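You operate a simulated robot arm through the tools that you are given. There is no shell and no other tool.

Carry out the task below with a simulated robot arm. There is one attempt and no reset: what you move stays moved.

JOB
Sort the row of three packets into the divided tray by their words and shut the yellow flap.

The check looks at the end state, three seconds after you hand in, the way a careful person would. Anything else that was tipped, shoved, dropped, spilled or broken makes it a failure.

ROBOT AND FRAMES
A 6-joint arm with a fingered hand, fixed in place. Base frame: the origin is at the foot of the arm, x ahead of it, y to its left, z up; the work surface is at about z = 740. Lengths are in mm, angles in rad, forces in N, time in s.
With the tool pointing down near the work surface it reaches from about 340 to 820 mm from the base axis. Its first joint turns from -2.897 to 2.897 rad. Payload 4 kg.
The tool frame sits at the grasp point between the pads (the TCP): z along the fingers, y along the line on which they close. The tips reach 26 mm beyond it. The gripper opens to 132 mm. The gripper's body begins 73 mm behind the TCP. The gripper is a hand of 5 fingers: y runs from the thumb to the fingers, the wrist lies at [0, 0, -239] in the tool frame, and closing takes about 1.5 s.
Orientation is told as [roll, pitch, yaw] about the base's x, y, z axes, in that order, counted from this pose: with the fingers straight down and closing along the base's y, the tool's x points along the base's -x, its y along +y and its z along -z.

CONTROLS
- The arm moves only by the tool servo_tool. Its argument "moves" is a list that holds one entry, the list of rows, each a list of 6 numbers: the shift along the tool's x, y, z in mm, then the turn, a rotation vector about the tool's x, y, z in rad. In form: [[[dx, dy, dz, rx, ry, rz], ...]]. A call has 1 to 20 rows; each row shifts and turns the commanded pose from where the row before left it, along the tool's axes as they then stand. "grip" is the gripper command, from -1 (shut) to 1 (fully open), values between in proportion, set as the call begins (left out, the last holds). Rows are played at 5 a second. More than 50 mm and 0.15 rad between two rows, or a gripper value outside its range, and nothing of the call is played. A pose out of reach is approached as far as the arm can. The call stops where the force on the tool passes 90 N (or 10 N more than at its start, if that is more) or the arm is blocked; 0.2 s more then pass. The fingers move at their own pace (about 45 mm/s each) and stop on an object; they squeeze with about 25 N. The grip force told is the motor's: it shows also when the fingers shut on nothing. Time passes only in rows, and 0.2 s behind the last, so rows that do not move let the fingers close. The reply holds the time, the measured pose of the TCP, the force on the tool along the base axes, the opening and the grip force, in the units named above and with some noise, with the torque about the TCP (base axes, N m) and any sound that the robot's microphone picked up.
- Cameras (640 x 400 px; columns grow to the right, rows downward): "scene" is fixed at [50.4, 500.7, 1472.5]; the picture's right is [-0.36, -0.93, 0.00], its down [-0.64, 0.25, -0.72] and it looks along [0.67, -0.26, -0.69] (base axes); focal length 348 px, centre (320, 200). "wrist" rides on the gripper at [85, 2, -97] in the tool frame; the picture's right is [-0.02, 1.00, 0.00], its down [-0.75, -0.02, -0.66] and it looks along [-0.66, -0.01, 0.75] (tool axes); focal length 270 px, centre (320, 200). There is no depth. A picture from a camera that has moved, and an enlarged one, comes with that camera's place and axes in the base frame and with its lens.
- capture(camera): a new picture of that camera. The clock stands still meanwhile.
- finger_targets(finger1, finger2, finger3, finger4, thumb_bend): sets how far each is bent, from 0 (flat) to 100 (curled in); at 30 the hand is open as for a grip, at 70 the pads meet at the TCP. One left out holds its place. A second passes; each finger stops where it meets its share of the squeeze, and holds until it gets a number again. A gripper value or a shape takes the hand back. It gives what a move gives, with no picture; readings hold the bend of each and the force on the fingers (four entries, about 0 where the hand has none), thumb and palm.
- set_grasp(shape): the hand has 5 fingers and takes this shape, open, in about a second: jaw (thumb against the fingers, like two jaws); tri (thumb and two fingers); tip (a fingertip pinch); poke (one finger out to press); point (the index stretched); flat (the hand flat); cup (the hand cupped); fist (a fist). The gripper value then closes the fingers along that shape, each until it touches; the sizes above hold for jaw. It gives what a move gives, with no picture.
- enlarge(camera, box): a new picture of the part [left, top, right, bottom] of that camera's present view, enlarged. The clock stands still meanwhile.
- finish_job(): hands the job in; it is judged then, once.

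Places have to be worked out from the pictures, the camera data and where the tool is seen. Open the gripper and draw the arm clear of the work before you hand the job in, unless the task says otherwise.

The tools are called after ">>>" by a JSON object that holds its "api" and its "payload". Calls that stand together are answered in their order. servo_tool: Moves the arm, as the interface text tells. Its arguments: {"type":"object","properties":{"moves":{"type":"array","items":{"type":"array","items":{"type":"array","items":{"type":"number"}}}},"grip":{"type":"number"}},"required":["moves"]} The other tools are called the same way: set_grasp (shape) gives the hand a shape; finger_targets (finger1, finger2, finger3, finger4, thumb_bend) moves the fingers one by one; capture (camera) takes a picture; enlarge (camera, box) takes an enlarged picture of a part of a camera's view; finish_job () hands the job in.

At the start:

```text
time_s: 0.0
tcp_pos: [529.7, 275.3, 1099.5]
orientation: [0.0, 0.001, 0.0]
contact_force: [0.5, 0.5, -0.6]
moment: [0.01, 0.01, 0.0]
grip_width: 131.8
grip_force: 0.0
shape: jaw
bend: [30.0, 30.0, 30.0, 30.0, 30.0]
finger forces: [0.0, 0.0, 0.0, 0.0, 0.0, 0.0]
```

scene: 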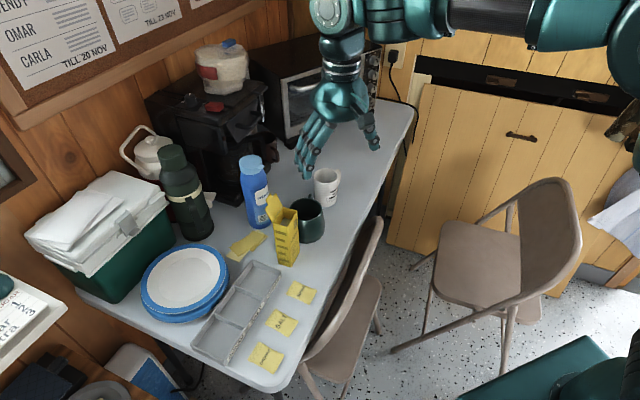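
wrist: 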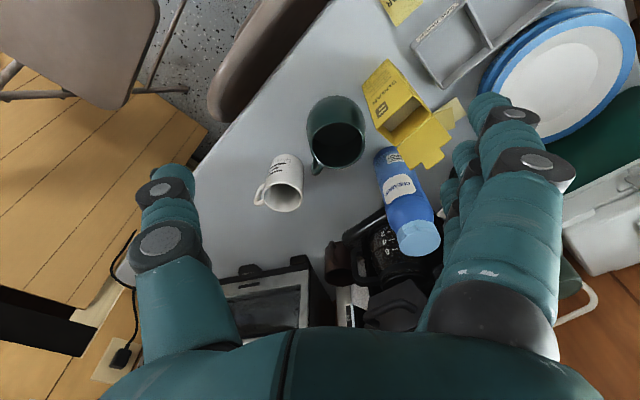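

I'll look closely at the packets, the tray, the yellow box and the notices before moving anything.

>>> {"api": "enlarge", "payload": {"camera": "scene", "box": [180, 240, 340, 380]}}

>>> {"api": "enlarge", "payload": {"camera": "scene", "box": [210, 140, 350, 280]}}

>>> {"api": "enlarge", "payload": {"camera": "scene", "box": [0, 0, 200, 130]}}

>>> {"api": "enlarge", "payload": {"camera": "scene", "box": [0, 260, 100, 400]}}

>>> {"api": "enlarge", "payload": {"camera": "wrist", "box": [340, 0, 520, 180]}}

```text
2.86 times, centred on (260, 310) of scene
camera zoom: at [50.4, 500.7, 1472.5], right [-0.36, -0.93, 0.0], down [-0.64, 0.25, -0.72], along [0.67, -0.26, -0.69], focal length 994 px, centre (491, -114)
```

zoom: 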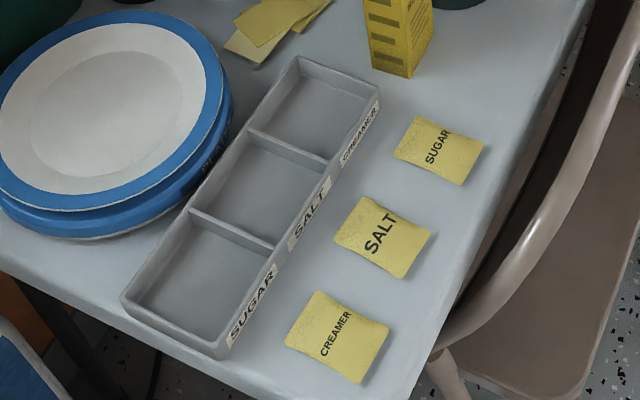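

```text
2.86 times, centred on (280, 210) of scene
camera zoom: at [50.4, 500.7, 1472.5], right [-0.36, -0.93, 0.0], down [-0.64, 0.25, -0.72], along [0.67, -0.26, -0.69], focal length 994 px, centre (434, 171)
```

zoom: 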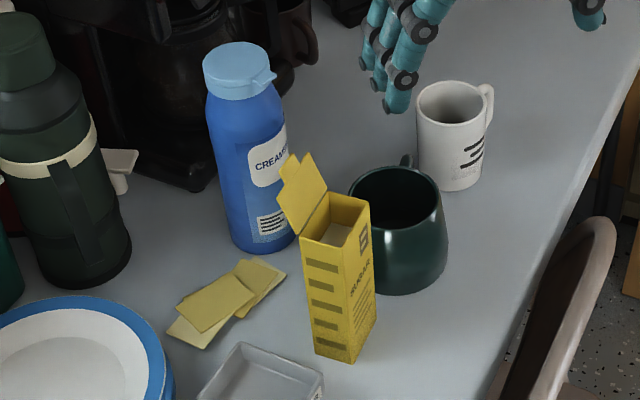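

```text
3.08 times, centred on (100, 65) of scene
camera zoom: at [50.4, 500.7, 1472.5], right [-0.36, -0.93, 0.0], down [-0.64, 0.25, -0.72], along [0.67, -0.26, -0.69], focal length 1071 px, centre (997, 615)
```

zoom: 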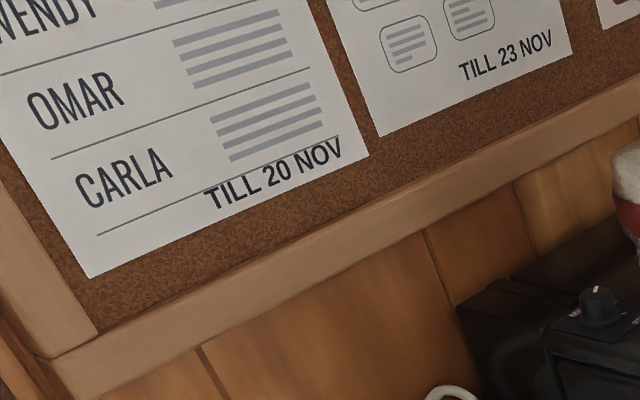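

```text
2.86 times, centred on (50, 330) of scene
camera zoom: at [50.4, 500.7, 1472.5], right [-0.36, -0.93, 0.0], down [-0.64, 0.25, -0.72], along [0.67, -0.26, -0.69], focal length 994 px, centre (1091, -171)
```

zoom: 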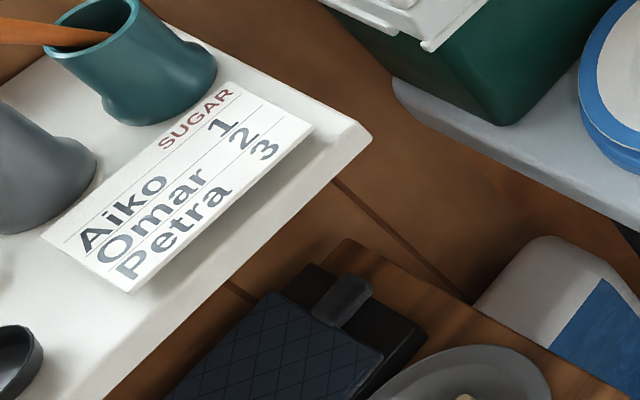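

```text
2.22 times, centred on (430, 90) of wrist
camera zoom: at [445.5, 276.2, 1197.9], right [0.02, 1.0, 0.0], down [0.75, -0.02, 0.66], along [0.66, -0.01, -0.75], focal length 601 px, centre (76, 444)
```

zoom: 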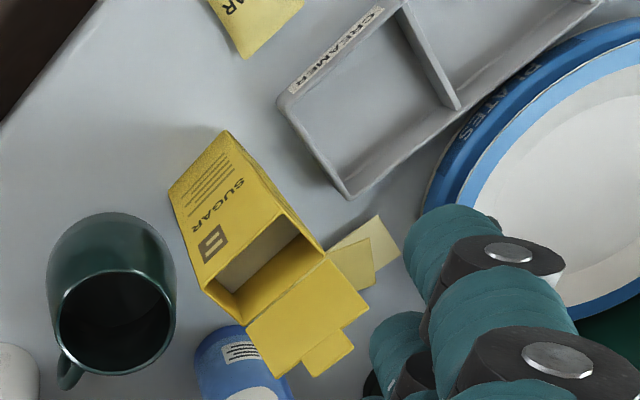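

The packets in the row read SUGAR, SALT and CREAMER. The tray labels run CREAMER (box end), SALT, SUGAR (near end). The yellow carton's lid stands open on the side away from the robot. I estimate the packets at about (480,380), (424,446) and (363,498), and the carton at about (592,377) with its top near z=892. I'll bring the wrist camera over the tray for a better look.

>>> {"api": "servo_tool", "payload": {"moves": [[[20, 25, 20, 0, 0, 0], [20, 25, 20, 0, 0, 0], [20, 25, 20, 0, 0, 0], [20, 25, 20, 0, 0, 0], [20, 25, 20, 0, 0, 0], [0, 0, 0, 0, 0, -0.142], [0, 0, 0, 0, 0, -0.142], [0, 0, 0, 0, 0, -0.142], [0, 0, 0, 0, 0, -0.142], [0, 0, 0, 0, 0, -0.142], [0, 0, 0, 0, 0, 0], [0, 0, 0, 0, 0, 0]]]}}

>>> {"api": "capture", "payload": {"camera": "wrist"}}

>>> {"api": "capture", "payload": {"camera": "scene"}}

```text
time_s: 2.6
tcp_pos: [430.2, 400.5, 1000.6]
orientation: [0.001, -0.001, 0.71]
contact_force: [-0.2, -0.1, 0.1]
moment: [-0.01, 0.01, 0.02]
grip_width: 131.8
grip_force: 0.2
shape: jaw
bend: [30.0, 30.0, 30.0, 30.0, 30.0]
finger forces: [0.0, 0.0, 0.1, 0.0, 0.0, 0.1]
```

```text
taken
camera wrist: at [365.1, 345.5, 1097.4], right [-0.64, 0.77, 0.0], down [0.58, 0.48, 0.66], along [0.51, 0.42, -0.75], focal length 270 px, centre (320, 200)
```

wrist: 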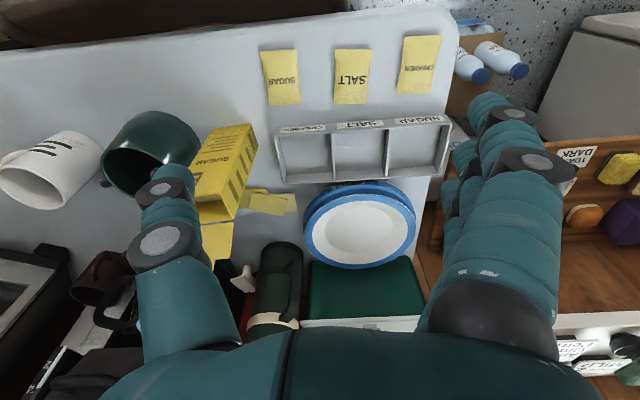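

```text
taken
```

scene: 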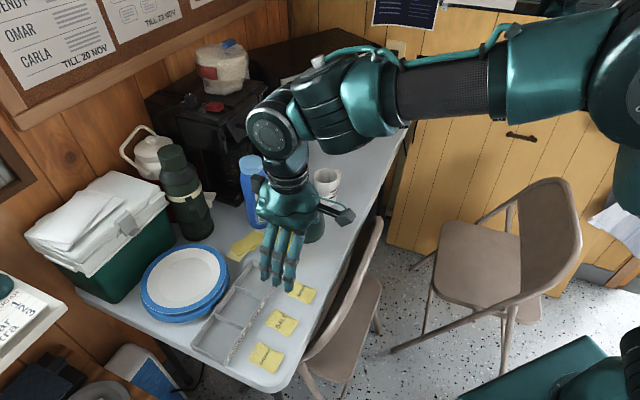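

The view now covers all the packets, the tray and the carton. I'll enlarge it to measure positions.

>>> {"api": "enlarge", "payload": {"camera": "wrist", "box": [240, 20, 470, 200]}}

>>> {"api": "enlarge", "payload": {"camera": "wrist", "box": [90, 100, 310, 260]}}

```text
2.22 times, centred on (355, 110) of wrist
camera zoom: at [365.1, 345.5, 1097.4], right [-0.64, 0.77, 0.0], down [0.58, 0.48, 0.66], along [0.51, 0.42, -0.75], focal length 601 px, centre (242, 400)
```

zoom: 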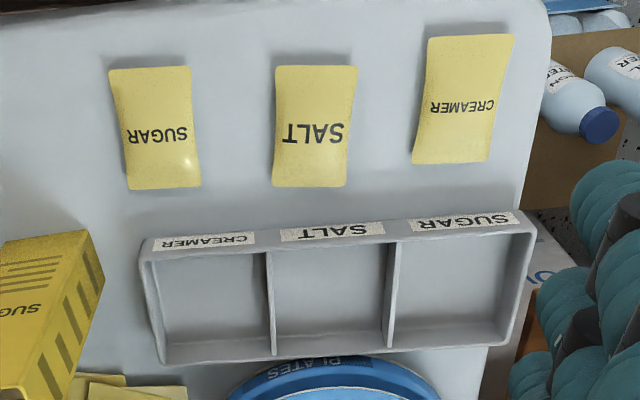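

```text
2.50 times, centred on (200, 180) of wrist
camera zoom: at [365.1, 345.5, 1097.4], right [-0.64, 0.77, 0.0], down [0.58, 0.48, 0.66], along [0.51, 0.42, -0.75], focal length 676 px, centre (620, 250)
```

zoom: 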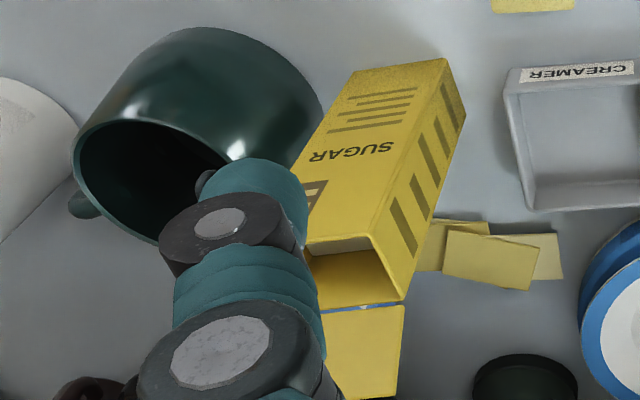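

The scene and wrist estimates agree to within about 2 mm. The packets measure 64×42 mm: SUGAR at (480,379), SALT at (423,445), CREAMER at (362,497), with yaw about 0.72. The tray is about 230×84 mm at yaw 0.775, with compartment centres near (541,468), (487,523) and (434,578). I'll slide sideways at this height to look at the carton's flap.

>>> {"api": "servo_tool", "payload": {"moves": [[[0, -30, 0, 0, 0, 0], [0, -30, 0, 0, 0, 0], [0, -30, 0, 0, 0, 0], [0, -30, 0, 0, 0, 0], [0, 0, 0, 0, 0, 0]]]}}

>>> {"api": "capture", "payload": {"camera": "wrist"}}

>>> {"api": "enlarge", "payload": {"camera": "scene", "box": [230, 160, 330, 280]}}

>>> {"api": "enlarge", "payload": {"camera": "wrist", "box": [230, 100, 410, 280]}}

```text
time_s: 3.8
tcp_pos: [510.8, 308.7, 999.3]
orientation: [0.0, 0.0, 0.711]
contact_force: [-0.4, 0.0, 0.4]
moment: [-0.01, -0.01, 0.04]
grip_width: 131.9
grip_force: 0.1
shape: jaw
bend: [30.0, 30.0, 30.0, 30.0, 30.0]
finger forces: [0.1, 0.0, 0.0, 0.1, 0.1, 0.0]
```

```text
taken
camera wrist: at [444.1, 254.3, 1097.4], right [-0.64, 0.77, 0.0], down [0.58, 0.48, 0.66], along [0.51, 0.42, -0.75], focal length 270 px, centre (320, 200)
```

wrist: 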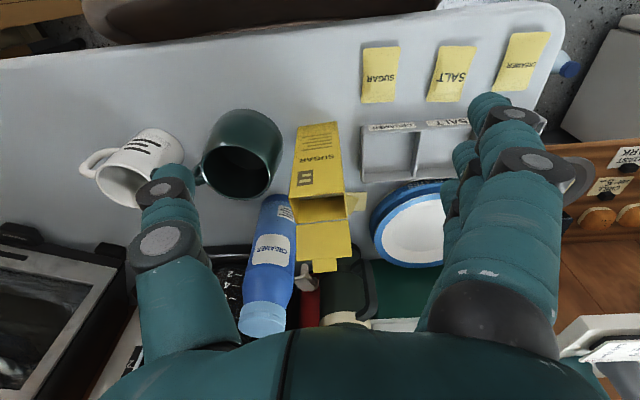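

```text
3.33 times, centred on (280, 220) of scene
camera zoom: at [50.4, 500.7, 1472.5], right [-0.36, -0.93, 0.0], down [-0.64, 0.25, -0.72], along [0.67, -0.26, -0.69], focal length 1160 px, centre (453, 133)
```

zoom: 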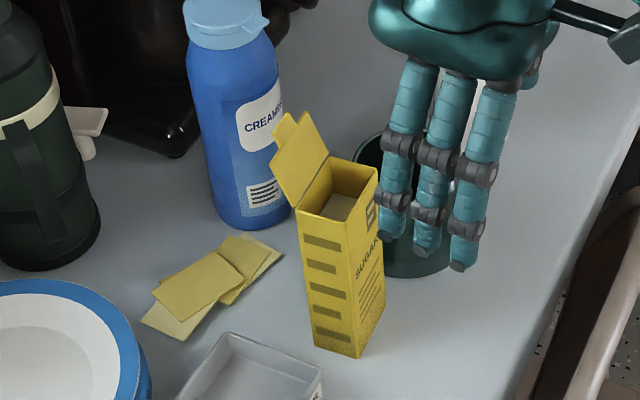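

```text
2.22 times, centred on (320, 190) of wrist
camera zoom: at [444.1, 254.3, 1097.4], right [-0.64, 0.77, 0.0], down [0.58, 0.48, 0.66], along [0.51, 0.42, -0.75], focal length 601 px, centre (320, 222)
```

zoom: 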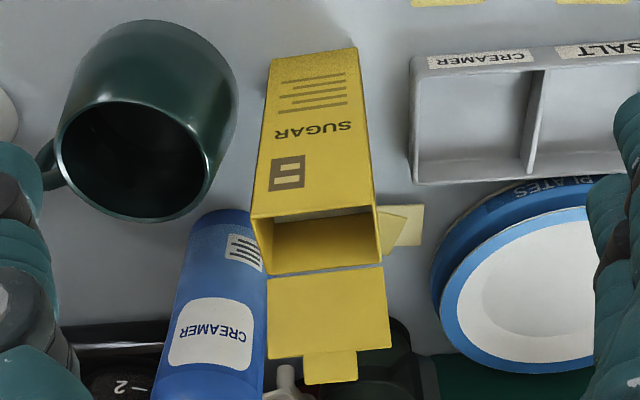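

The carton is about 54×38 mm and 152 mm tall, at (593,376). The hinge runs along the far long edge, and the flap stands about 18° past vertical, leaning away from the robot, with its tab top near z=945. I'll raise the hand into clear space and see what the "poke" shape looks like.

>>> {"api": "servo_tool", "payload": {"moves": [[[0, 0, -40, 0, 0, 0], [0, 0, -40, 0, 0, 0], [0, 0, -20, 0, 0, 0], [0, 0, 0, 0, 0, 0]]]}}

>>> {"api": "set_grasp", "payload": {"shape": "poke"}}

>>> {"api": "enlarge", "payload": {"camera": "scene", "box": [220, 100, 380, 260]}}

>>> {"api": "capture", "payload": {"camera": "wrist"}}

```text
time_s: 4.8
tcp_pos: [508.9, 310.2, 1100.0]
orientation: [-0.001, 0.001, 0.711]
contact_force: [-0.1, 0.7, -0.5]
moment: [-0.02, -0.02, -0.01]
grip_width: 131.8
grip_force: 0.1
shape: jaw
bend: [30.0, 30.0, 30.0, 30.0, 30.0]
finger forces: [0.0, 0.0, 0.1, 0.0, 0.0, 0.0]
```

```text
time_s: 5.7
tcp_pos: [507.9, 310.8, 1098.6]
orientation: [0.002, 0.001, 0.711]
contact_force: [-0.6, 0.3, -0.5]
moment: [0.02, -0.03, 0.03]
grip_width: 0.0
grip_force: 0.1
shape: poke
bend: [100.0, 100.0, 100.0, 100.0, 47.0]
finger forces: [0.1, 0.0, 0.0, 0.0, 0.0, 0.0]
```

```text
2.50 times, centred on (300, 180) of scene
camera zoom: at [50.4, 500.7, 1472.5], right [-0.36, -0.93, 0.0], down [-0.64, 0.25, -0.72], along [0.67, -0.26, -0.69], focal length 870 px, centre (370, 250)
```

zoom: 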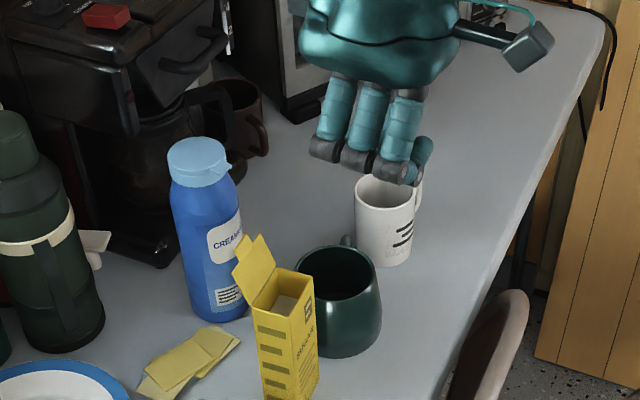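

```text
taken
camera wrist: at [442.5, 254.9, 1196.2], right [-0.64, 0.77, 0.0], down [0.58, 0.48, 0.66], along [0.51, 0.42, -0.75], focal length 270 px, centre (320, 200)
```

wrist: 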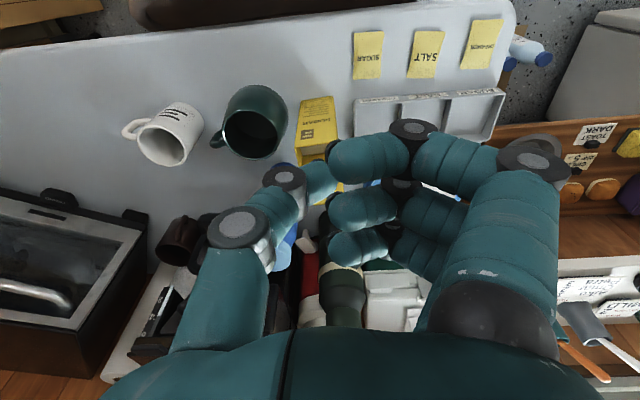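

Poke curls all four fingers and leaves the thumb out, which isn't what I want. I'll try "point", with the index stretched.

>>> {"api": "set_grasp", "payload": {"shape": "point"}}

>>> {"api": "enlarge", "payload": {"camera": "scene", "box": [220, 80, 380, 240]}}

>>> {"api": "capture", "payload": {"camera": "wrist"}}

```text
time_s: 6.6
tcp_pos: [508.4, 310.2, 1099.7]
orientation: [0.0, 0.001, 0.71]
contact_force: [0.4, 0.1, 0.5]
moment: [-0.02, 0.0, 0.01]
grip_width: 125.8
grip_force: 0.0
shape: point
bend: [28.0, 100.0, 100.0, 100.0, 55.0]
finger forces: [0.1, 0.1, 0.0, 0.1, 0.0, 0.0]
```

```text
2.50 times, centred on (300, 160) of scene
camera zoom: at [50.4, 500.7, 1472.5], right [-0.36, -0.93, 0.0], down [-0.64, 0.25, -0.72], along [0.67, -0.26, -0.69], focal length 870 px, centre (370, 300)
```

zoom: 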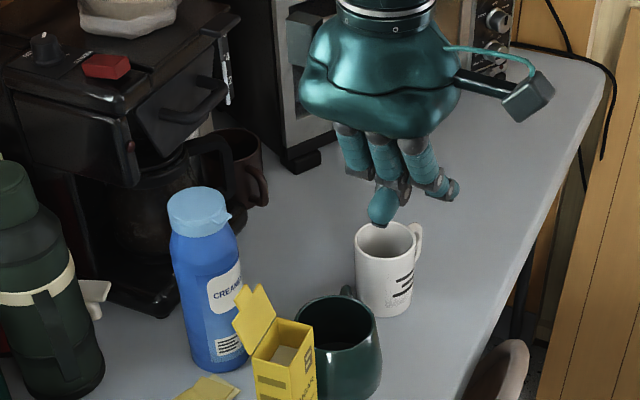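

```text
taken
camera wrist: at [442.5, 254.8, 1196.2], right [-0.64, 0.77, 0.0], down [0.58, 0.48, 0.66], along [0.51, 0.42, -0.75], focal length 270 px, centre (320, 200)
```

wrist: 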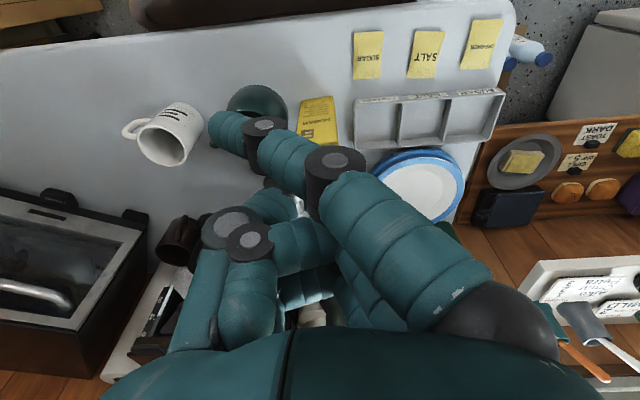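

Here the index points diagonally toward the thumb side, so that shape isn't useful either. I'll go back to jaw and shut it, to check whether the closed hand makes a compact pusher.

>>> {"api": "set_grasp", "payload": {"shape": "jaw"}}

>>> {"api": "servo_tool", "payload": {"moves": [[[0, 0, 0, 0, 0, 0], [0, 0, 0, 0, 0, 0], [0, 0, 0, 0, 0, 0], [0, 0, 0, 0, 0, 0], [0, 0, 0, 0, 0, 0], [0, 0, 0, 0, 0, 0], [0, 0, 0, 0, 0, 0], [0, 0, 0, 0, 0, 0]]], "grip": -1}}

>>> {"api": "enlarge", "payload": {"camera": "scene", "box": [220, 80, 380, 240]}}

>>> {"api": "capture", "payload": {"camera": "wrist"}}

```text
time_s: 7.5
tcp_pos: [507.0, 310.5, 1099.7]
orientation: [0.0, 0.0, 0.71]
contact_force: [0.5, -0.4, 0.1]
moment: [0.01, 0.0, 0.02]
grip_width: 131.9
grip_force: 0.1
shape: jaw
bend: [30.0, 30.0, 30.0, 30.0, 30.0]
finger forces: [0.0, 0.0, 0.1, 0.1, 0.0, 0.1]
```

```text
time_s: 9.3
tcp_pos: [508.8, 309.8, 1098.7]
orientation: [0.0, 0.0, 0.71]
contact_force: [0.8, 0.3, -0.1]
moment: [-0.06, -0.01, 0.02]
grip_width: 0.0
grip_force: 13.2
shape: jaw
bend: [65.0, 61.0, 61.0, 65.0, 66.0]
finger forces: [0.0, 0.1, 0.1, 0.0, 0.0, 0.0]
```

```text
2.50 times, centred on (300, 160) of scene
camera zoom: at [50.4, 500.7, 1472.5], right [-0.36, -0.93, 0.0], down [-0.64, 0.25, -0.72], along [0.67, -0.26, -0.69], focal length 870 px, centre (370, 300)
```

zoom: 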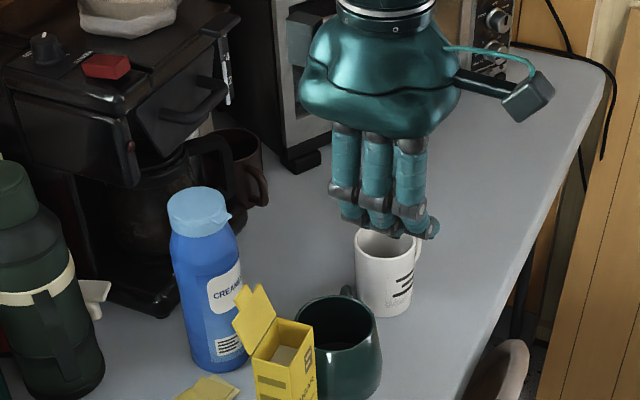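

```text
taken
camera wrist: at [442.5, 254.9, 1196.2], right [-0.64, 0.77, 0.0], down [0.58, 0.48, 0.66], along [0.51, 0.42, -0.75], focal length 270 px, centre (320, 200)
```

wrist: 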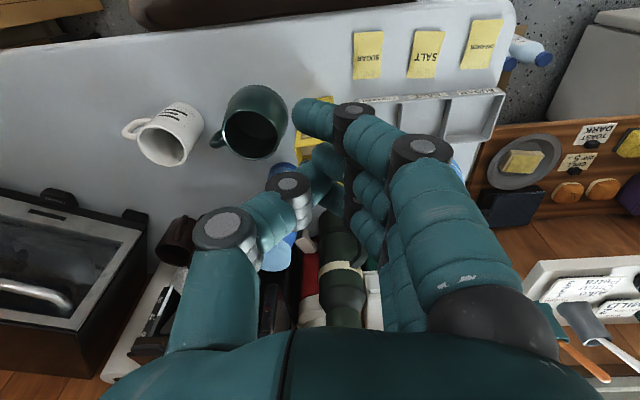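

The shut hand is compact but bulky on the bottle side. Instead I'll turn the open hand about 85° so the palm sides of the fingers face the flap. The fingers then go behind the flap and the thumb in front of the carton, and I can push the flap over toward the robot. I'll turn first, high up, and check.

>>> {"api": "servo_tool", "payload": {"moves": [[[0, 0, 0, 0, 0, 0.148], [0, 0, 0, 0, 0, 0.148], [0, 0, 0, 0, 0, 0.148], [0, 0, 0, 0, 0, 0.148], [0, 0, 0, 0, 0, 0.148], [0, 0, 0, 0, 0, 0.148], [0, 0, 0, 0, 0, 0.148], [0, 0, 0, 0, 0, 0.148], [0, 0, 0, 0, 0, 0.148], [0, 0, 0, 0, 0, 0.148], [0, 0, 0, 0, 0, 0]]], "grip": 1}}

>>> {"api": "capture", "payload": {"camera": "wrist"}}

>>> {"api": "capture", "payload": {"camera": "scene"}}

```text
time_s: 11.7
tcp_pos: [509.6, 310.1, 1101.3]
orientation: [-0.002, 0.001, -0.771]
contact_force: [0.0, -0.8, 0.9]
moment: [-0.01, -0.01, -0.01]
grip_width: 131.8
grip_force: 0.1
shape: jaw
bend: [30.0, 30.0, 30.0, 30.0, 30.0]
finger forces: [0.0, 0.0, 0.0, 0.0, 0.0, 0.1]
```

```text
taken
camera wrist: at [449.1, 368.6, 1198.5], right [0.71, 0.7, 0.0], down [0.53, -0.54, 0.66], along [0.46, -0.47, -0.75], focal length 270 px, centre (320, 200)
```

wrist: 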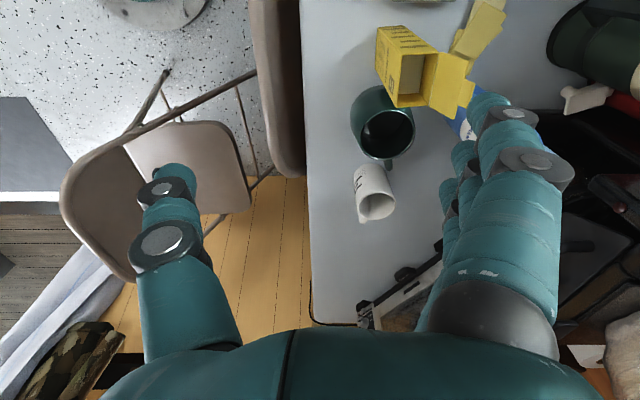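

```text
taken
```

scene: 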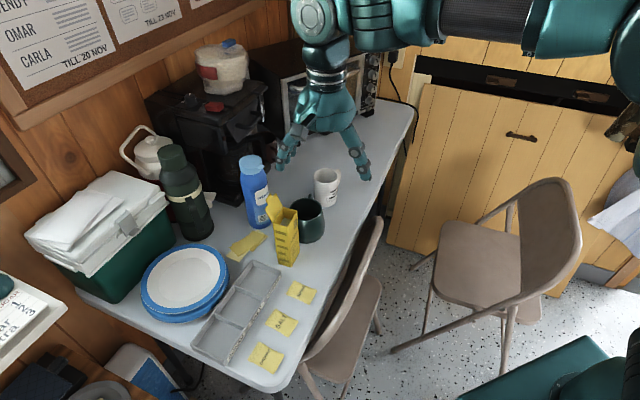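

The turn was reached. I'll enlarge the scene to measure where the fingertips and thumb tip really are relative to the TCP.

>>> {"api": "enlarge", "payload": {"camera": "scene", "box": [250, 60, 390, 200]}}

>>> {"api": "enlarge", "payload": {"camera": "wrist", "box": [370, 0, 580, 160]}}

```text
2.86 times, centred on (320, 130) of scene
camera zoom: at [50.4, 500.7, 1472.5], right [-0.36, -0.93, 0.0], down [-0.64, 0.25, -0.72], along [0.67, -0.26, -0.69], focal length 994 px, centre (320, 400)
```

zoom: 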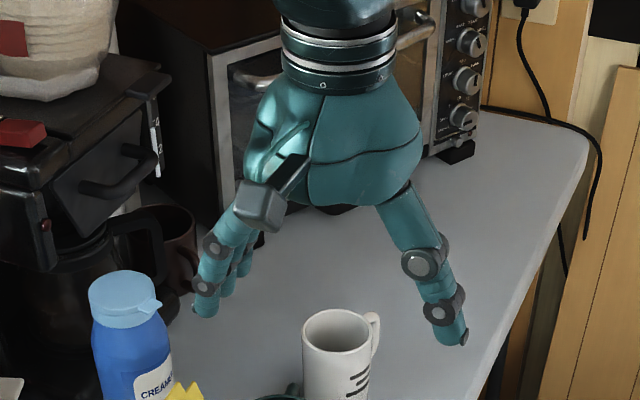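

```text
2.50 times, centred on (475, 80) of wrist
camera zoom: at [449.1, 368.6, 1198.5], right [0.71, 0.7, 0.0], down [0.53, -0.54, 0.66], along [0.46, -0.47, -0.75], focal length 676 px, centre (-68, 500)
```

zoom: 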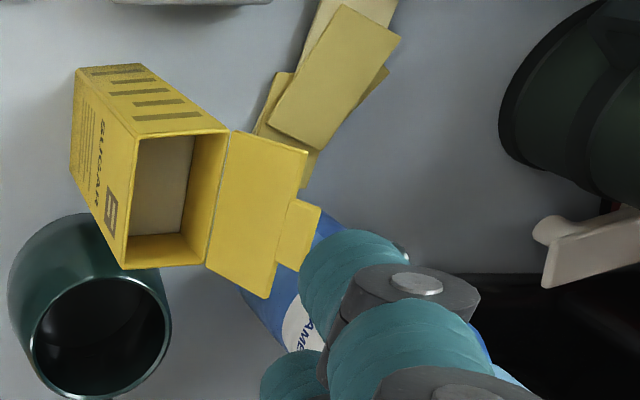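

The open fingertips sit about 35 to 40 mm beyond the TCP, with the palm side at y=+66. I'll move over the carton so the fingers are about 25 mm behind the flap, then come partway down, staying above the tab top (z≈945), and check.

>>> {"api": "servo_tool", "payload": {"moves": [[[-6.4, 34, 0, 0, 0, 0], [-6.4, 33, 0, 0, 0, 0], [0, 33.4, 0, 0, 0, 0], [0, 0, 30, 0, 0, 0], [0, 0, 30, 0, 0, 0], [0, 0, 30, 0, 0, 0], [0, 0, 0, 0, 0, 0]]]}}

>>> {"api": "capture", "payload": {"camera": "wrist"}}

>>> {"api": "enlarge", "payload": {"camera": "scene", "box": [220, 110, 360, 270]}}

```text
time_s: 13.3
tcp_pos: [587.2, 373.4, 1010.8]
orientation: [-0.001, 0.0, -0.77]
contact_force: [-0.4, 0.5, -1.4]
moment: [-0.04, -0.02, 0.01]
grip_width: 131.8
grip_force: 0.0
shape: jaw
bend: [30.0, 30.0, 30.0, 30.0, 30.0]
finger forces: [0.1, 0.1, 0.0, 0.1, 0.0, 0.0]
```

```text
taken
camera wrist: at [526.5, 432.4, 1107.8], right [0.71, 0.7, 0.0], down [0.53, -0.54, 0.66], along [0.46, -0.47, -0.75], focal length 270 px, centre (320, 200)
```

wrist: 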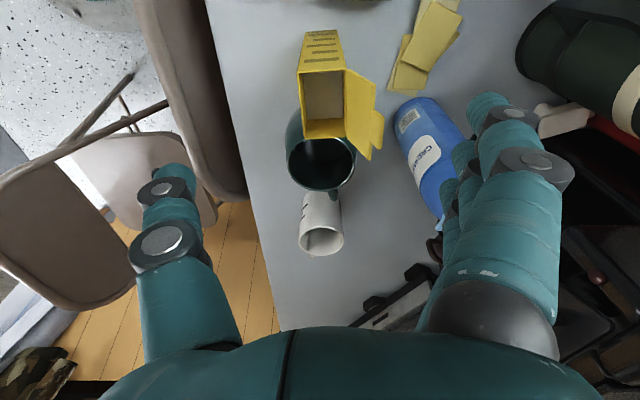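

```text
2.50 times, centred on (290, 190) of scene
camera zoom: at [50.4, 500.7, 1472.5], right [-0.36, -0.93, 0.0], down [-0.64, 0.25, -0.72], along [0.67, -0.26, -0.69], focal length 870 px, centre (395, 225)
```

zoom: 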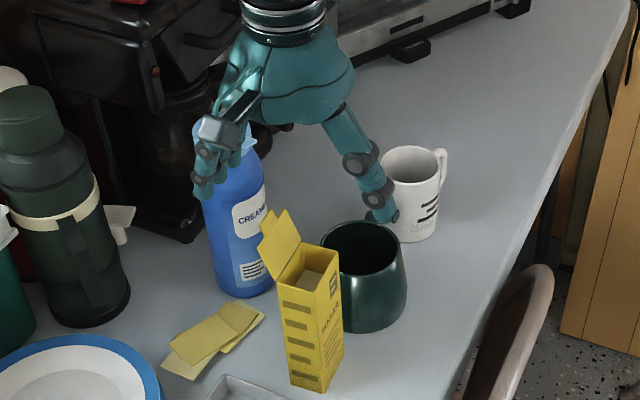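

The carton and flap sit between thumb and fingers, with the fingers clear of both the flap and the bottle. I'll descend about 55 mm so the fingertips reach roughly z=918 behind the flap.

>>> {"api": "servo_tool", "payload": {"moves": [[[0, 0, 20, 0, 0, 0], [0, 0, 20, 0, 0, 0], [0, 0, 15, 0, 0, 0], [0, 0, 0, 0, 0, 0]]]}}

>>> {"api": "capture", "payload": {"camera": "wrist"}}

>>> {"api": "enlarge", "payload": {"camera": "scene", "box": [220, 130, 340, 270]}}

```text
time_s: 14.3
tcp_pos: [589.1, 373.9, 953.0]
orientation: [-0.001, 0.0, -0.771]
contact_force: [0.2, -0.6, -0.2]
moment: [0.0, 0.03, 0.02]
grip_width: 131.8
grip_force: 0.0
shape: jaw
bend: [30.0, 30.0, 30.0, 30.0, 30.0]
finger forces: [0.0, 0.0, 0.1, 0.1, 0.1, 0.0]
```

```text
taken
camera wrist: at [529.1, 432.9, 1051.6], right [0.71, 0.7, 0.0], down [0.53, -0.54, 0.66], along [0.46, -0.47, -0.75], focal length 270 px, centre (320, 200)
```

wrist: 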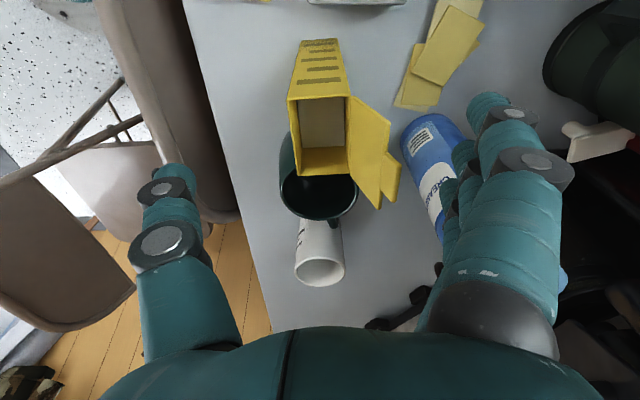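

```text
2.86 times, centred on (280, 200) of scene
camera zoom: at [50.4, 500.7, 1472.5], right [-0.36, -0.93, 0.0], down [-0.64, 0.25, -0.72], along [0.67, -0.26, -0.69], focal length 994 px, centre (434, 200)
```

zoom: 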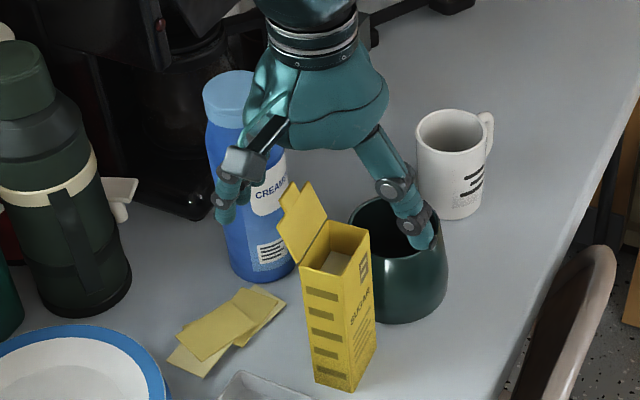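

The fingers are behind the flap with about a 25 mm gap, and the thumb is clear in front. I'll move slowly toward the robot (tool −y) for 30 mm, then check.

>>> {"api": "servo_tool", "payload": {"moves": [[[0, -3, 0, 0, 0, 0], [0, -3, 0, 0, 0, 0], [0, -3, 0, 0, 0, 0], [0, -3, 0, 0, 0, 0], [0, -3, 0, 0, 0, 0], [0, -3, 0, 0, 0, 0], [0, -3, 0, 0, 0, 0], [0, -3, 0, 0, 0, 0], [0, -3, 0, 0, 0, 0], [0, -3, 0, 0, 0, 0]]]}}

>>> {"api": "capture", "payload": {"camera": "wrist"}}

>>> {"api": "enlarge", "payload": {"camera": "scene", "box": [220, 130, 340, 270]}}

```text
time_s: 16.5
tcp_pos: [565.9, 351.3, 954.0]
orientation: [-0.001, 0.001, -0.771]
contact_force: [0.7, -0.2, 0.7]
moment: [0.03, 0.0, 0.0]
grip_width: 131.8
grip_force: 0.0
shape: jaw
bend: [30.0, 30.0, 30.0, 30.0, 30.0]
finger forces: [0.0, 0.0, 0.0, 0.0, 0.1, 0.1]
```

```text
taken
camera wrist: at [507.1, 410.1, 1051.8], right [0.71, 0.7, 0.0], down [0.53, -0.53, 0.66], along [0.46, -0.47, -0.75], focal length 270 px, centre (320, 200)
```

wrist: 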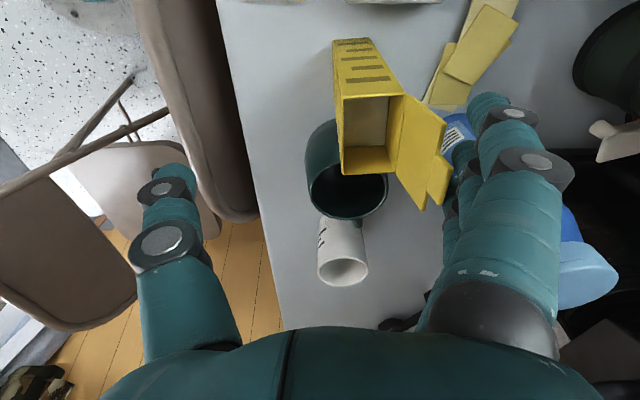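

```text
2.86 times, centred on (280, 200) of scene
camera zoom: at [50.4, 500.7, 1472.5], right [-0.36, -0.93, 0.0], down [-0.64, 0.25, -0.72], along [0.67, -0.26, -0.69], focal length 994 px, centre (434, 200)
```

zoom: 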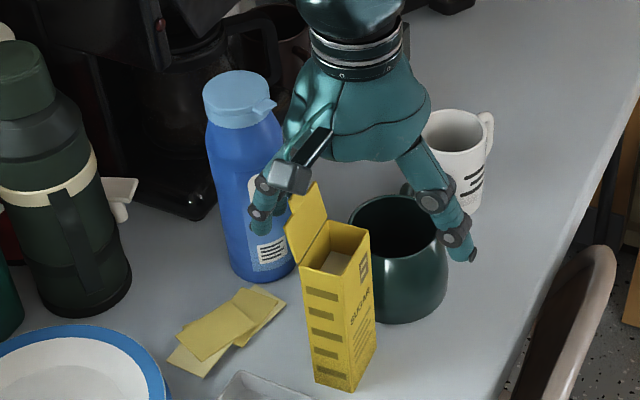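

The flap has just been touched and has swung slightly, with negligible force, and the carton hasn't moved. I'll keep pushing slowly.

>>> {"api": "servo_tool", "payload": {"moves": [[[0, -2.5, 0, 0, 0, 0], [0, -2.5, 0, 0, 0, 0], [0, -2.5, 0, 0, 0, 0], [0, -2.5, 0, 0, 0, 0], [0, -2.5, 0, 0, 0, 0], [0, -2.5, 0, 0, 0, 0]]]}}

>>> {"api": "enlarge", "payload": {"camera": "wrist", "box": [300, 20, 560, 220]}}

>>> {"api": "enlarge", "payload": {"camera": "scene", "box": [220, 130, 340, 270]}}

```text
time_s: 17.9
tcp_pos: [556.8, 340.6, 956.4]
orientation: [0.001, 0.001, -0.769]
contact_force: [-0.8, 0.5, 0.5]
moment: [-0.05, 0.0, 0.02]
grip_width: 132.0
grip_force: 0.1
shape: jaw
bend: [30.0, 30.0, 30.0, 30.0, 30.0]
finger forces: [0.0, 0.0, 0.0, 0.1, 0.0, 0.0]
```

```text
2.00 times, centred on (430, 120) of wrist
camera zoom: at [497.0, 399.9, 1053.3], right [0.71, 0.7, 0.0], down [0.53, -0.53, 0.66], along [0.46, -0.47, -0.75], focal length 541 px, centre (100, 360)
```

zoom: 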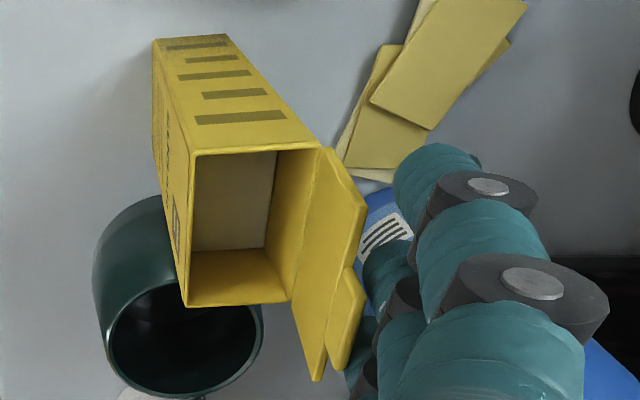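

```text
2.86 times, centred on (280, 200) of scene
camera zoom: at [50.4, 500.7, 1472.5], right [-0.36, -0.93, 0.0], down [-0.64, 0.25, -0.72], along [0.67, -0.26, -0.69], focal length 994 px, centre (434, 200)
```

zoom: 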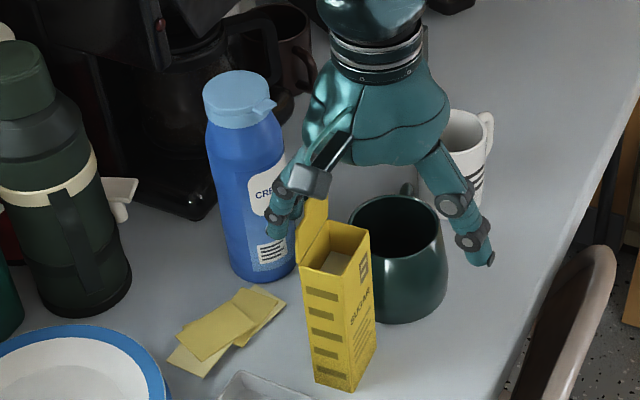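

The flap is now almost vertical and the carton is still in place. I'll continue another 25 mm.

>>> {"api": "servo_tool", "payload": {"moves": [[[0, -2.5, 0, 0, 0, 0], [0, -2.5, 0, 0, 0, 0], [0, -2.5, 0, 0, 0, 0], [0, -2.5, 0, 0, 0, 0], [0, -2.5, 0, 0, 0, 0], [0, -2.5, 0, 0, 0, 0], [0, -2.5, 0, 0, 0, 0], [0, -2.5, 0, 0, 0, 0], [0, -2.5, 0, 0, 0, 0], [0, -2.5, 0, 0, 0, 0]]]}}

>>> {"api": "enlarge", "payload": {"camera": "wrist", "box": [300, 20, 560, 220]}}

>>> {"api": "enlarge", "payload": {"camera": "scene", "box": [220, 130, 340, 270]}}

```text
time_s: 20.1
tcp_pos: [540.6, 321.7, 955.3]
orientation: [0.0, -0.001, -0.768]
contact_force: [0.2, 1.2, 0.2]
moment: [-0.01, -0.03, 0.0]
grip_width: 131.8
grip_force: 0.0
shape: jaw
bend: [30.0, 30.0, 30.0, 30.0, 30.0]
finger forces: [0.0, 0.0, 0.0, 0.0, 0.0, 0.0]
```

```text
2.00 times, centred on (430, 120) of wrist
camera zoom: at [479.8, 381.1, 1053.1], right [0.71, 0.7, 0.0], down [0.53, -0.54, 0.66], along [0.46, -0.47, -0.75], focal length 541 px, centre (100, 360)
```

zoom: 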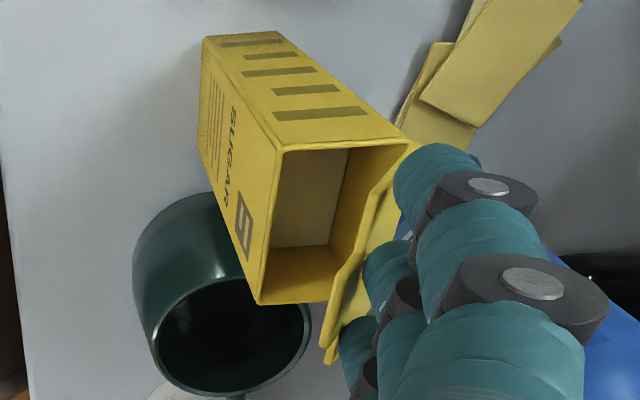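

```text
2.86 times, centred on (280, 200) of scene
camera zoom: at [50.4, 500.7, 1472.5], right [-0.36, -0.93, 0.0], down [-0.64, 0.25, -0.72], along [0.67, -0.26, -0.69], focal length 994 px, centre (434, 200)
```

zoom: 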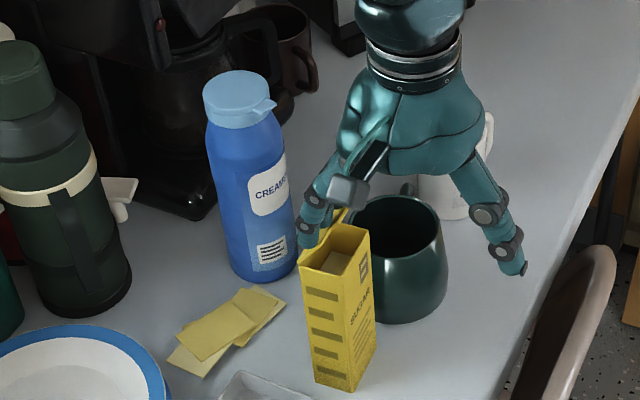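

The flap is now past vertical, leaning in over the carton, and the carton hasn't moved. I'll continue inward with a slight descent to fold it further.

>>> {"api": "servo_tool", "payload": {"moves": [[[0, -2.5, 1, 0, 0, 0], [0, -2.5, 1, 0, 0, 0], [0, -2.5, 1, 0, 0, 0], [0, -2.5, 1, 0, 0, 0], [0, -2.5, 1, 0, 0, 0], [0, -2.5, 1, 0, 0, 0], [0, -2.5, 1, 0, 0, 0], [0, -2.5, 1, 0, 0, 0]]]}}

>>> {"api": "enlarge", "payload": {"camera": "wrist", "box": [300, 20, 560, 220]}}

>>> {"api": "enlarge", "payload": {"camera": "scene", "box": [220, 130, 340, 270]}}

```text
time_s: 21.9
tcp_pos: [525.2, 308.6, 947.2]
orientation: [0.001, 0.0, -0.77]
contact_force: [-0.5, 0.3, 0.3]
moment: [-0.01, 0.01, 0.0]
grip_width: 131.8
grip_force: 0.1
shape: jaw
bend: [30.0, 30.0, 30.0, 30.0, 30.0]
finger forces: [0.0, 0.0, 0.1, 0.1, 0.0, 0.0]
```

```text
2.00 times, centred on (430, 120) of wrist
camera zoom: at [465.5, 367.2, 1044.7], right [0.71, 0.7, 0.0], down [0.53, -0.54, 0.66], along [0.46, -0.47, -0.75], focal length 541 px, centre (100, 360)
```

zoom: 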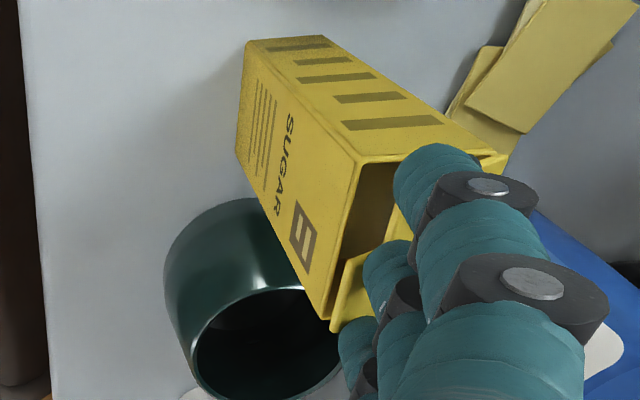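

```text
2.86 times, centred on (280, 200) of scene
camera zoom: at [50.4, 500.7, 1472.5], right [-0.36, -0.93, 0.0], down [-0.64, 0.25, -0.72], along [0.67, -0.26, -0.69], focal length 994 px, centre (434, 200)
```

zoom: 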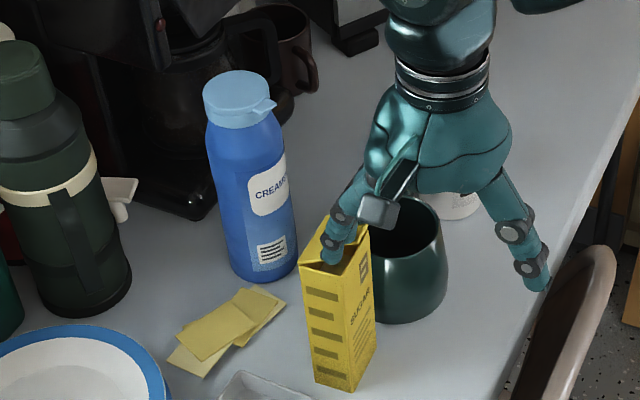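

The flap is now at about 25° and still moving freely. I'll keep lowering with a little inward motion, in small steps.

>>> {"api": "servo_tool", "payload": {"moves": [[[0, -1, 2, 0, 0, 0], [0, -1, 2, 0, 0, 0], [0, -1, 2, 0, 0, 0], [0, -1, 2, 0, 0, 0], [0, 0, 0, 0, 0, 0]]]}}

>>> {"api": "enlarge", "payload": {"camera": "wrist", "box": [300, 20, 560, 220]}}

>>> {"api": "enlarge", "payload": {"camera": "scene", "box": [250, 170, 330, 270]}}

```text
time_s: 23.1
tcp_pos: [523.0, 304.7, 939.0]
orientation: [-0.001, -0.001, -0.769]
contact_force: [0.2, -0.1, -0.3]
moment: [0.02, 0.0, 0.02]
grip_width: 132.0
grip_force: 0.0
shape: jaw
bend: [30.0, 30.0, 30.0, 30.0, 30.0]
finger forces: [0.1, 0.1, 0.0, 0.1, 0.0, 0.1]
```

```text
2.00 times, centred on (430, 120) of wrist
camera zoom: at [462.9, 364.2, 1036.5], right [0.71, 0.7, 0.0], down [0.53, -0.53, 0.66], along [0.46, -0.47, -0.75], focal length 541 px, centre (100, 360)
```

zoom: 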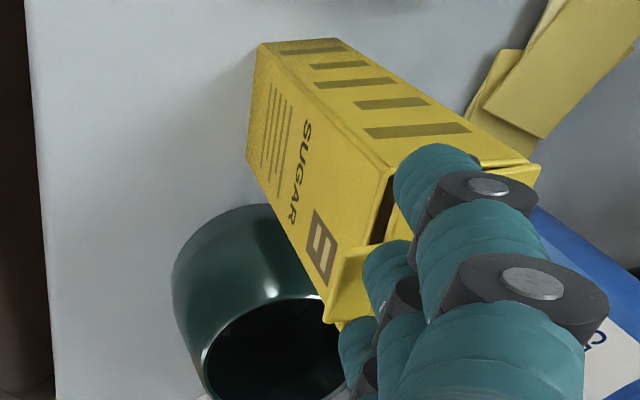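

```text
4.00 times, centred on (290, 220) of scene
camera zoom: at [50.4, 500.7, 1472.5], right [-0.36, -0.93, 0.0], down [-0.64, 0.25, -0.72], along [0.67, -0.26, -0.69], focal length 1392 px, centre (440, 120)
```

zoom: 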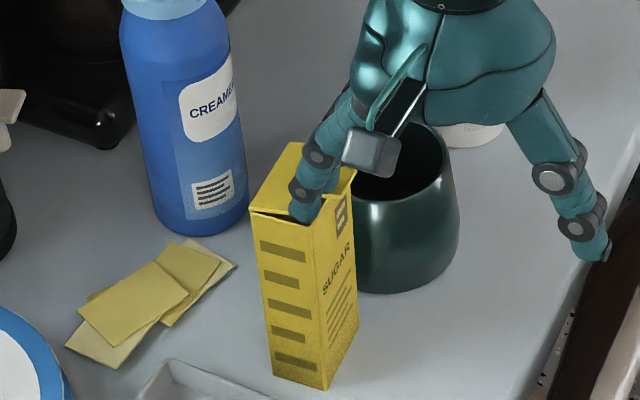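

It's almost shut, with just a small gap at the front. I'll press a few more millimetres, watching the force.

>>> {"api": "servo_tool", "payload": {"moves": [[[0, 0, 1.5, 0, 0, 0], [0, 0, 1.5, 0, 0, 0], [0, 0, 1.5, 0, 0, 0], [0, 0, 0, 0, 0, 0]]]}}

>>> {"api": "enlarge", "payload": {"camera": "wrist", "box": [300, 20, 560, 220]}}

>>> {"api": "enlarge", "payload": {"camera": "scene", "box": [250, 170, 330, 270]}}

```text
time_s: 24.1
tcp_pos: [522.0, 306.0, 934.9]
orientation: [0.0, -0.001, -0.77]
contact_force: [-0.1, -0.7, 0.3]
moment: [-0.01, 0.0, -0.01]
grip_width: 131.8
grip_force: 0.0
shape: jaw
bend: [30.0, 30.0, 30.0, 30.0, 30.0]
finger forces: [0.1, 0.0, 0.1, 0.0, 0.2, 0.0]
```

```text
2.00 times, centred on (430, 120) of wrist
camera zoom: at [462.5, 364.4, 1032.7], right [0.71, 0.7, 0.0], down [0.53, -0.54, 0.66], along [0.46, -0.47, -0.75], focal length 541 px, centre (100, 360)
```

zoom: 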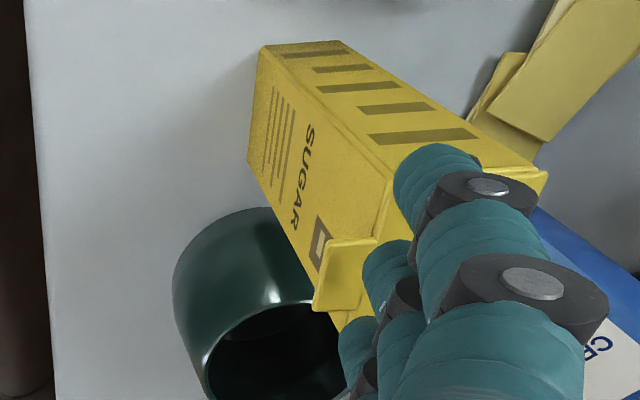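

```text
4.00 times, centred on (290, 220) of scene
camera zoom: at [50.4, 500.7, 1472.5], right [-0.36, -0.93, 0.0], down [-0.64, 0.25, -0.72], along [0.67, -0.26, -0.69], focal length 1392 px, centre (440, 120)
```

zoom: 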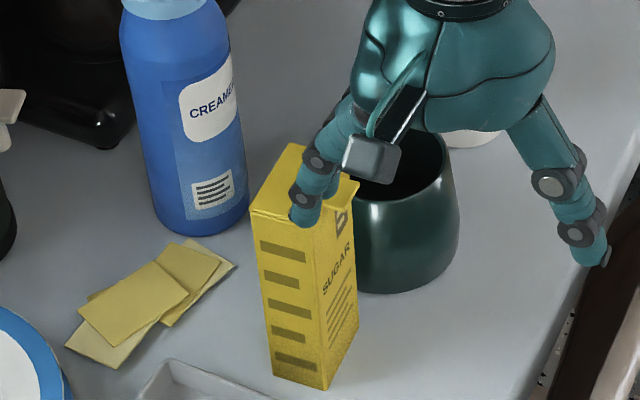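

The flap lies flat. I'll press one more millimetre, then lift straight up and see whether it stays down.

>>> {"api": "servo_tool", "payload": {"moves": [[[0, 0, 1, 0, 0, 0], [0, 0, 0, 0, 0, 0], [0, 0, 0, 0, 0, 0]]]}}

>>> {"api": "servo_tool", "payload": {"moves": [[[0, 0, -3, 0, 0, 0], [0, 0, -5, 0, 0, 0], [0, 0, -10, 0, 0, 0], [0, 0, -20, 0, 0, 0], [0, 0, -30, 0, 0, 0], [0, 0, -30, 0, 0, 0], [0, 0, 0, 0, 0, 0]]]}}

>>> {"api": "enlarge", "payload": {"camera": "scene", "box": [250, 170, 330, 270]}}

>>> {"api": "capture", "payload": {"camera": "wrist"}}

```text
time_s: 24.9
tcp_pos: [522.7, 305.5, 933.7]
orientation: [-0.001, 0.001, -0.77]
contact_force: [-0.3, 0.0, 0.1]
moment: [-0.02, 0.02, -0.01]
grip_width: 132.3
grip_force: 0.0
shape: jaw
bend: [30.0, 30.0, 30.0, 30.0, 30.0]
finger forces: [0.0, 0.0, 0.1, 0.0, 0.1, 0.1]
```

```text
time_s: 26.5
tcp_pos: [522.9, 306.3, 1035.6]
orientation: [0.002, 0.0, -0.769]
contact_force: [-0.7, 0.2, 0.3]
moment: [0.0, -0.04, 0.01]
grip_width: 131.7
grip_force: 0.1
shape: jaw
bend: [30.0, 30.0, 30.0, 30.0, 30.0]
finger forces: [0.1, 0.0, 0.0, 0.1, 0.0, 0.0]
```

```text
4.00 times, centred on (290, 220) of scene
camera zoom: at [50.4, 500.7, 1472.5], right [-0.36, -0.93, 0.0], down [-0.64, 0.25, -0.72], along [0.67, -0.26, -0.69], focal length 1392 px, centre (440, 120)
```

zoom: 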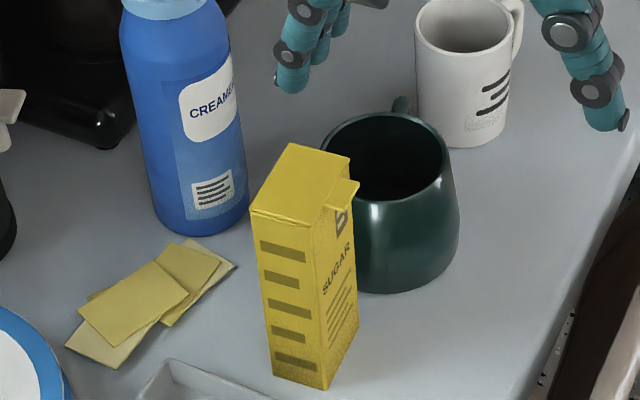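

```text
taken
camera wrist: at [462.2, 364.3, 1131.9], right [0.71, 0.7, 0.0], down [0.53, -0.53, 0.66], along [0.46, -0.47, -0.75], focal length 270 px, centre (320, 200)
```

wrist: 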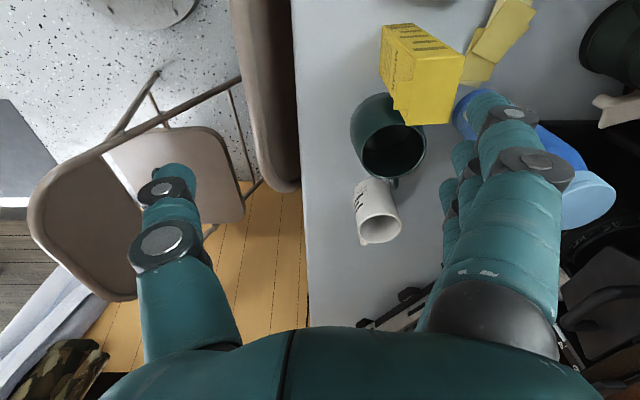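

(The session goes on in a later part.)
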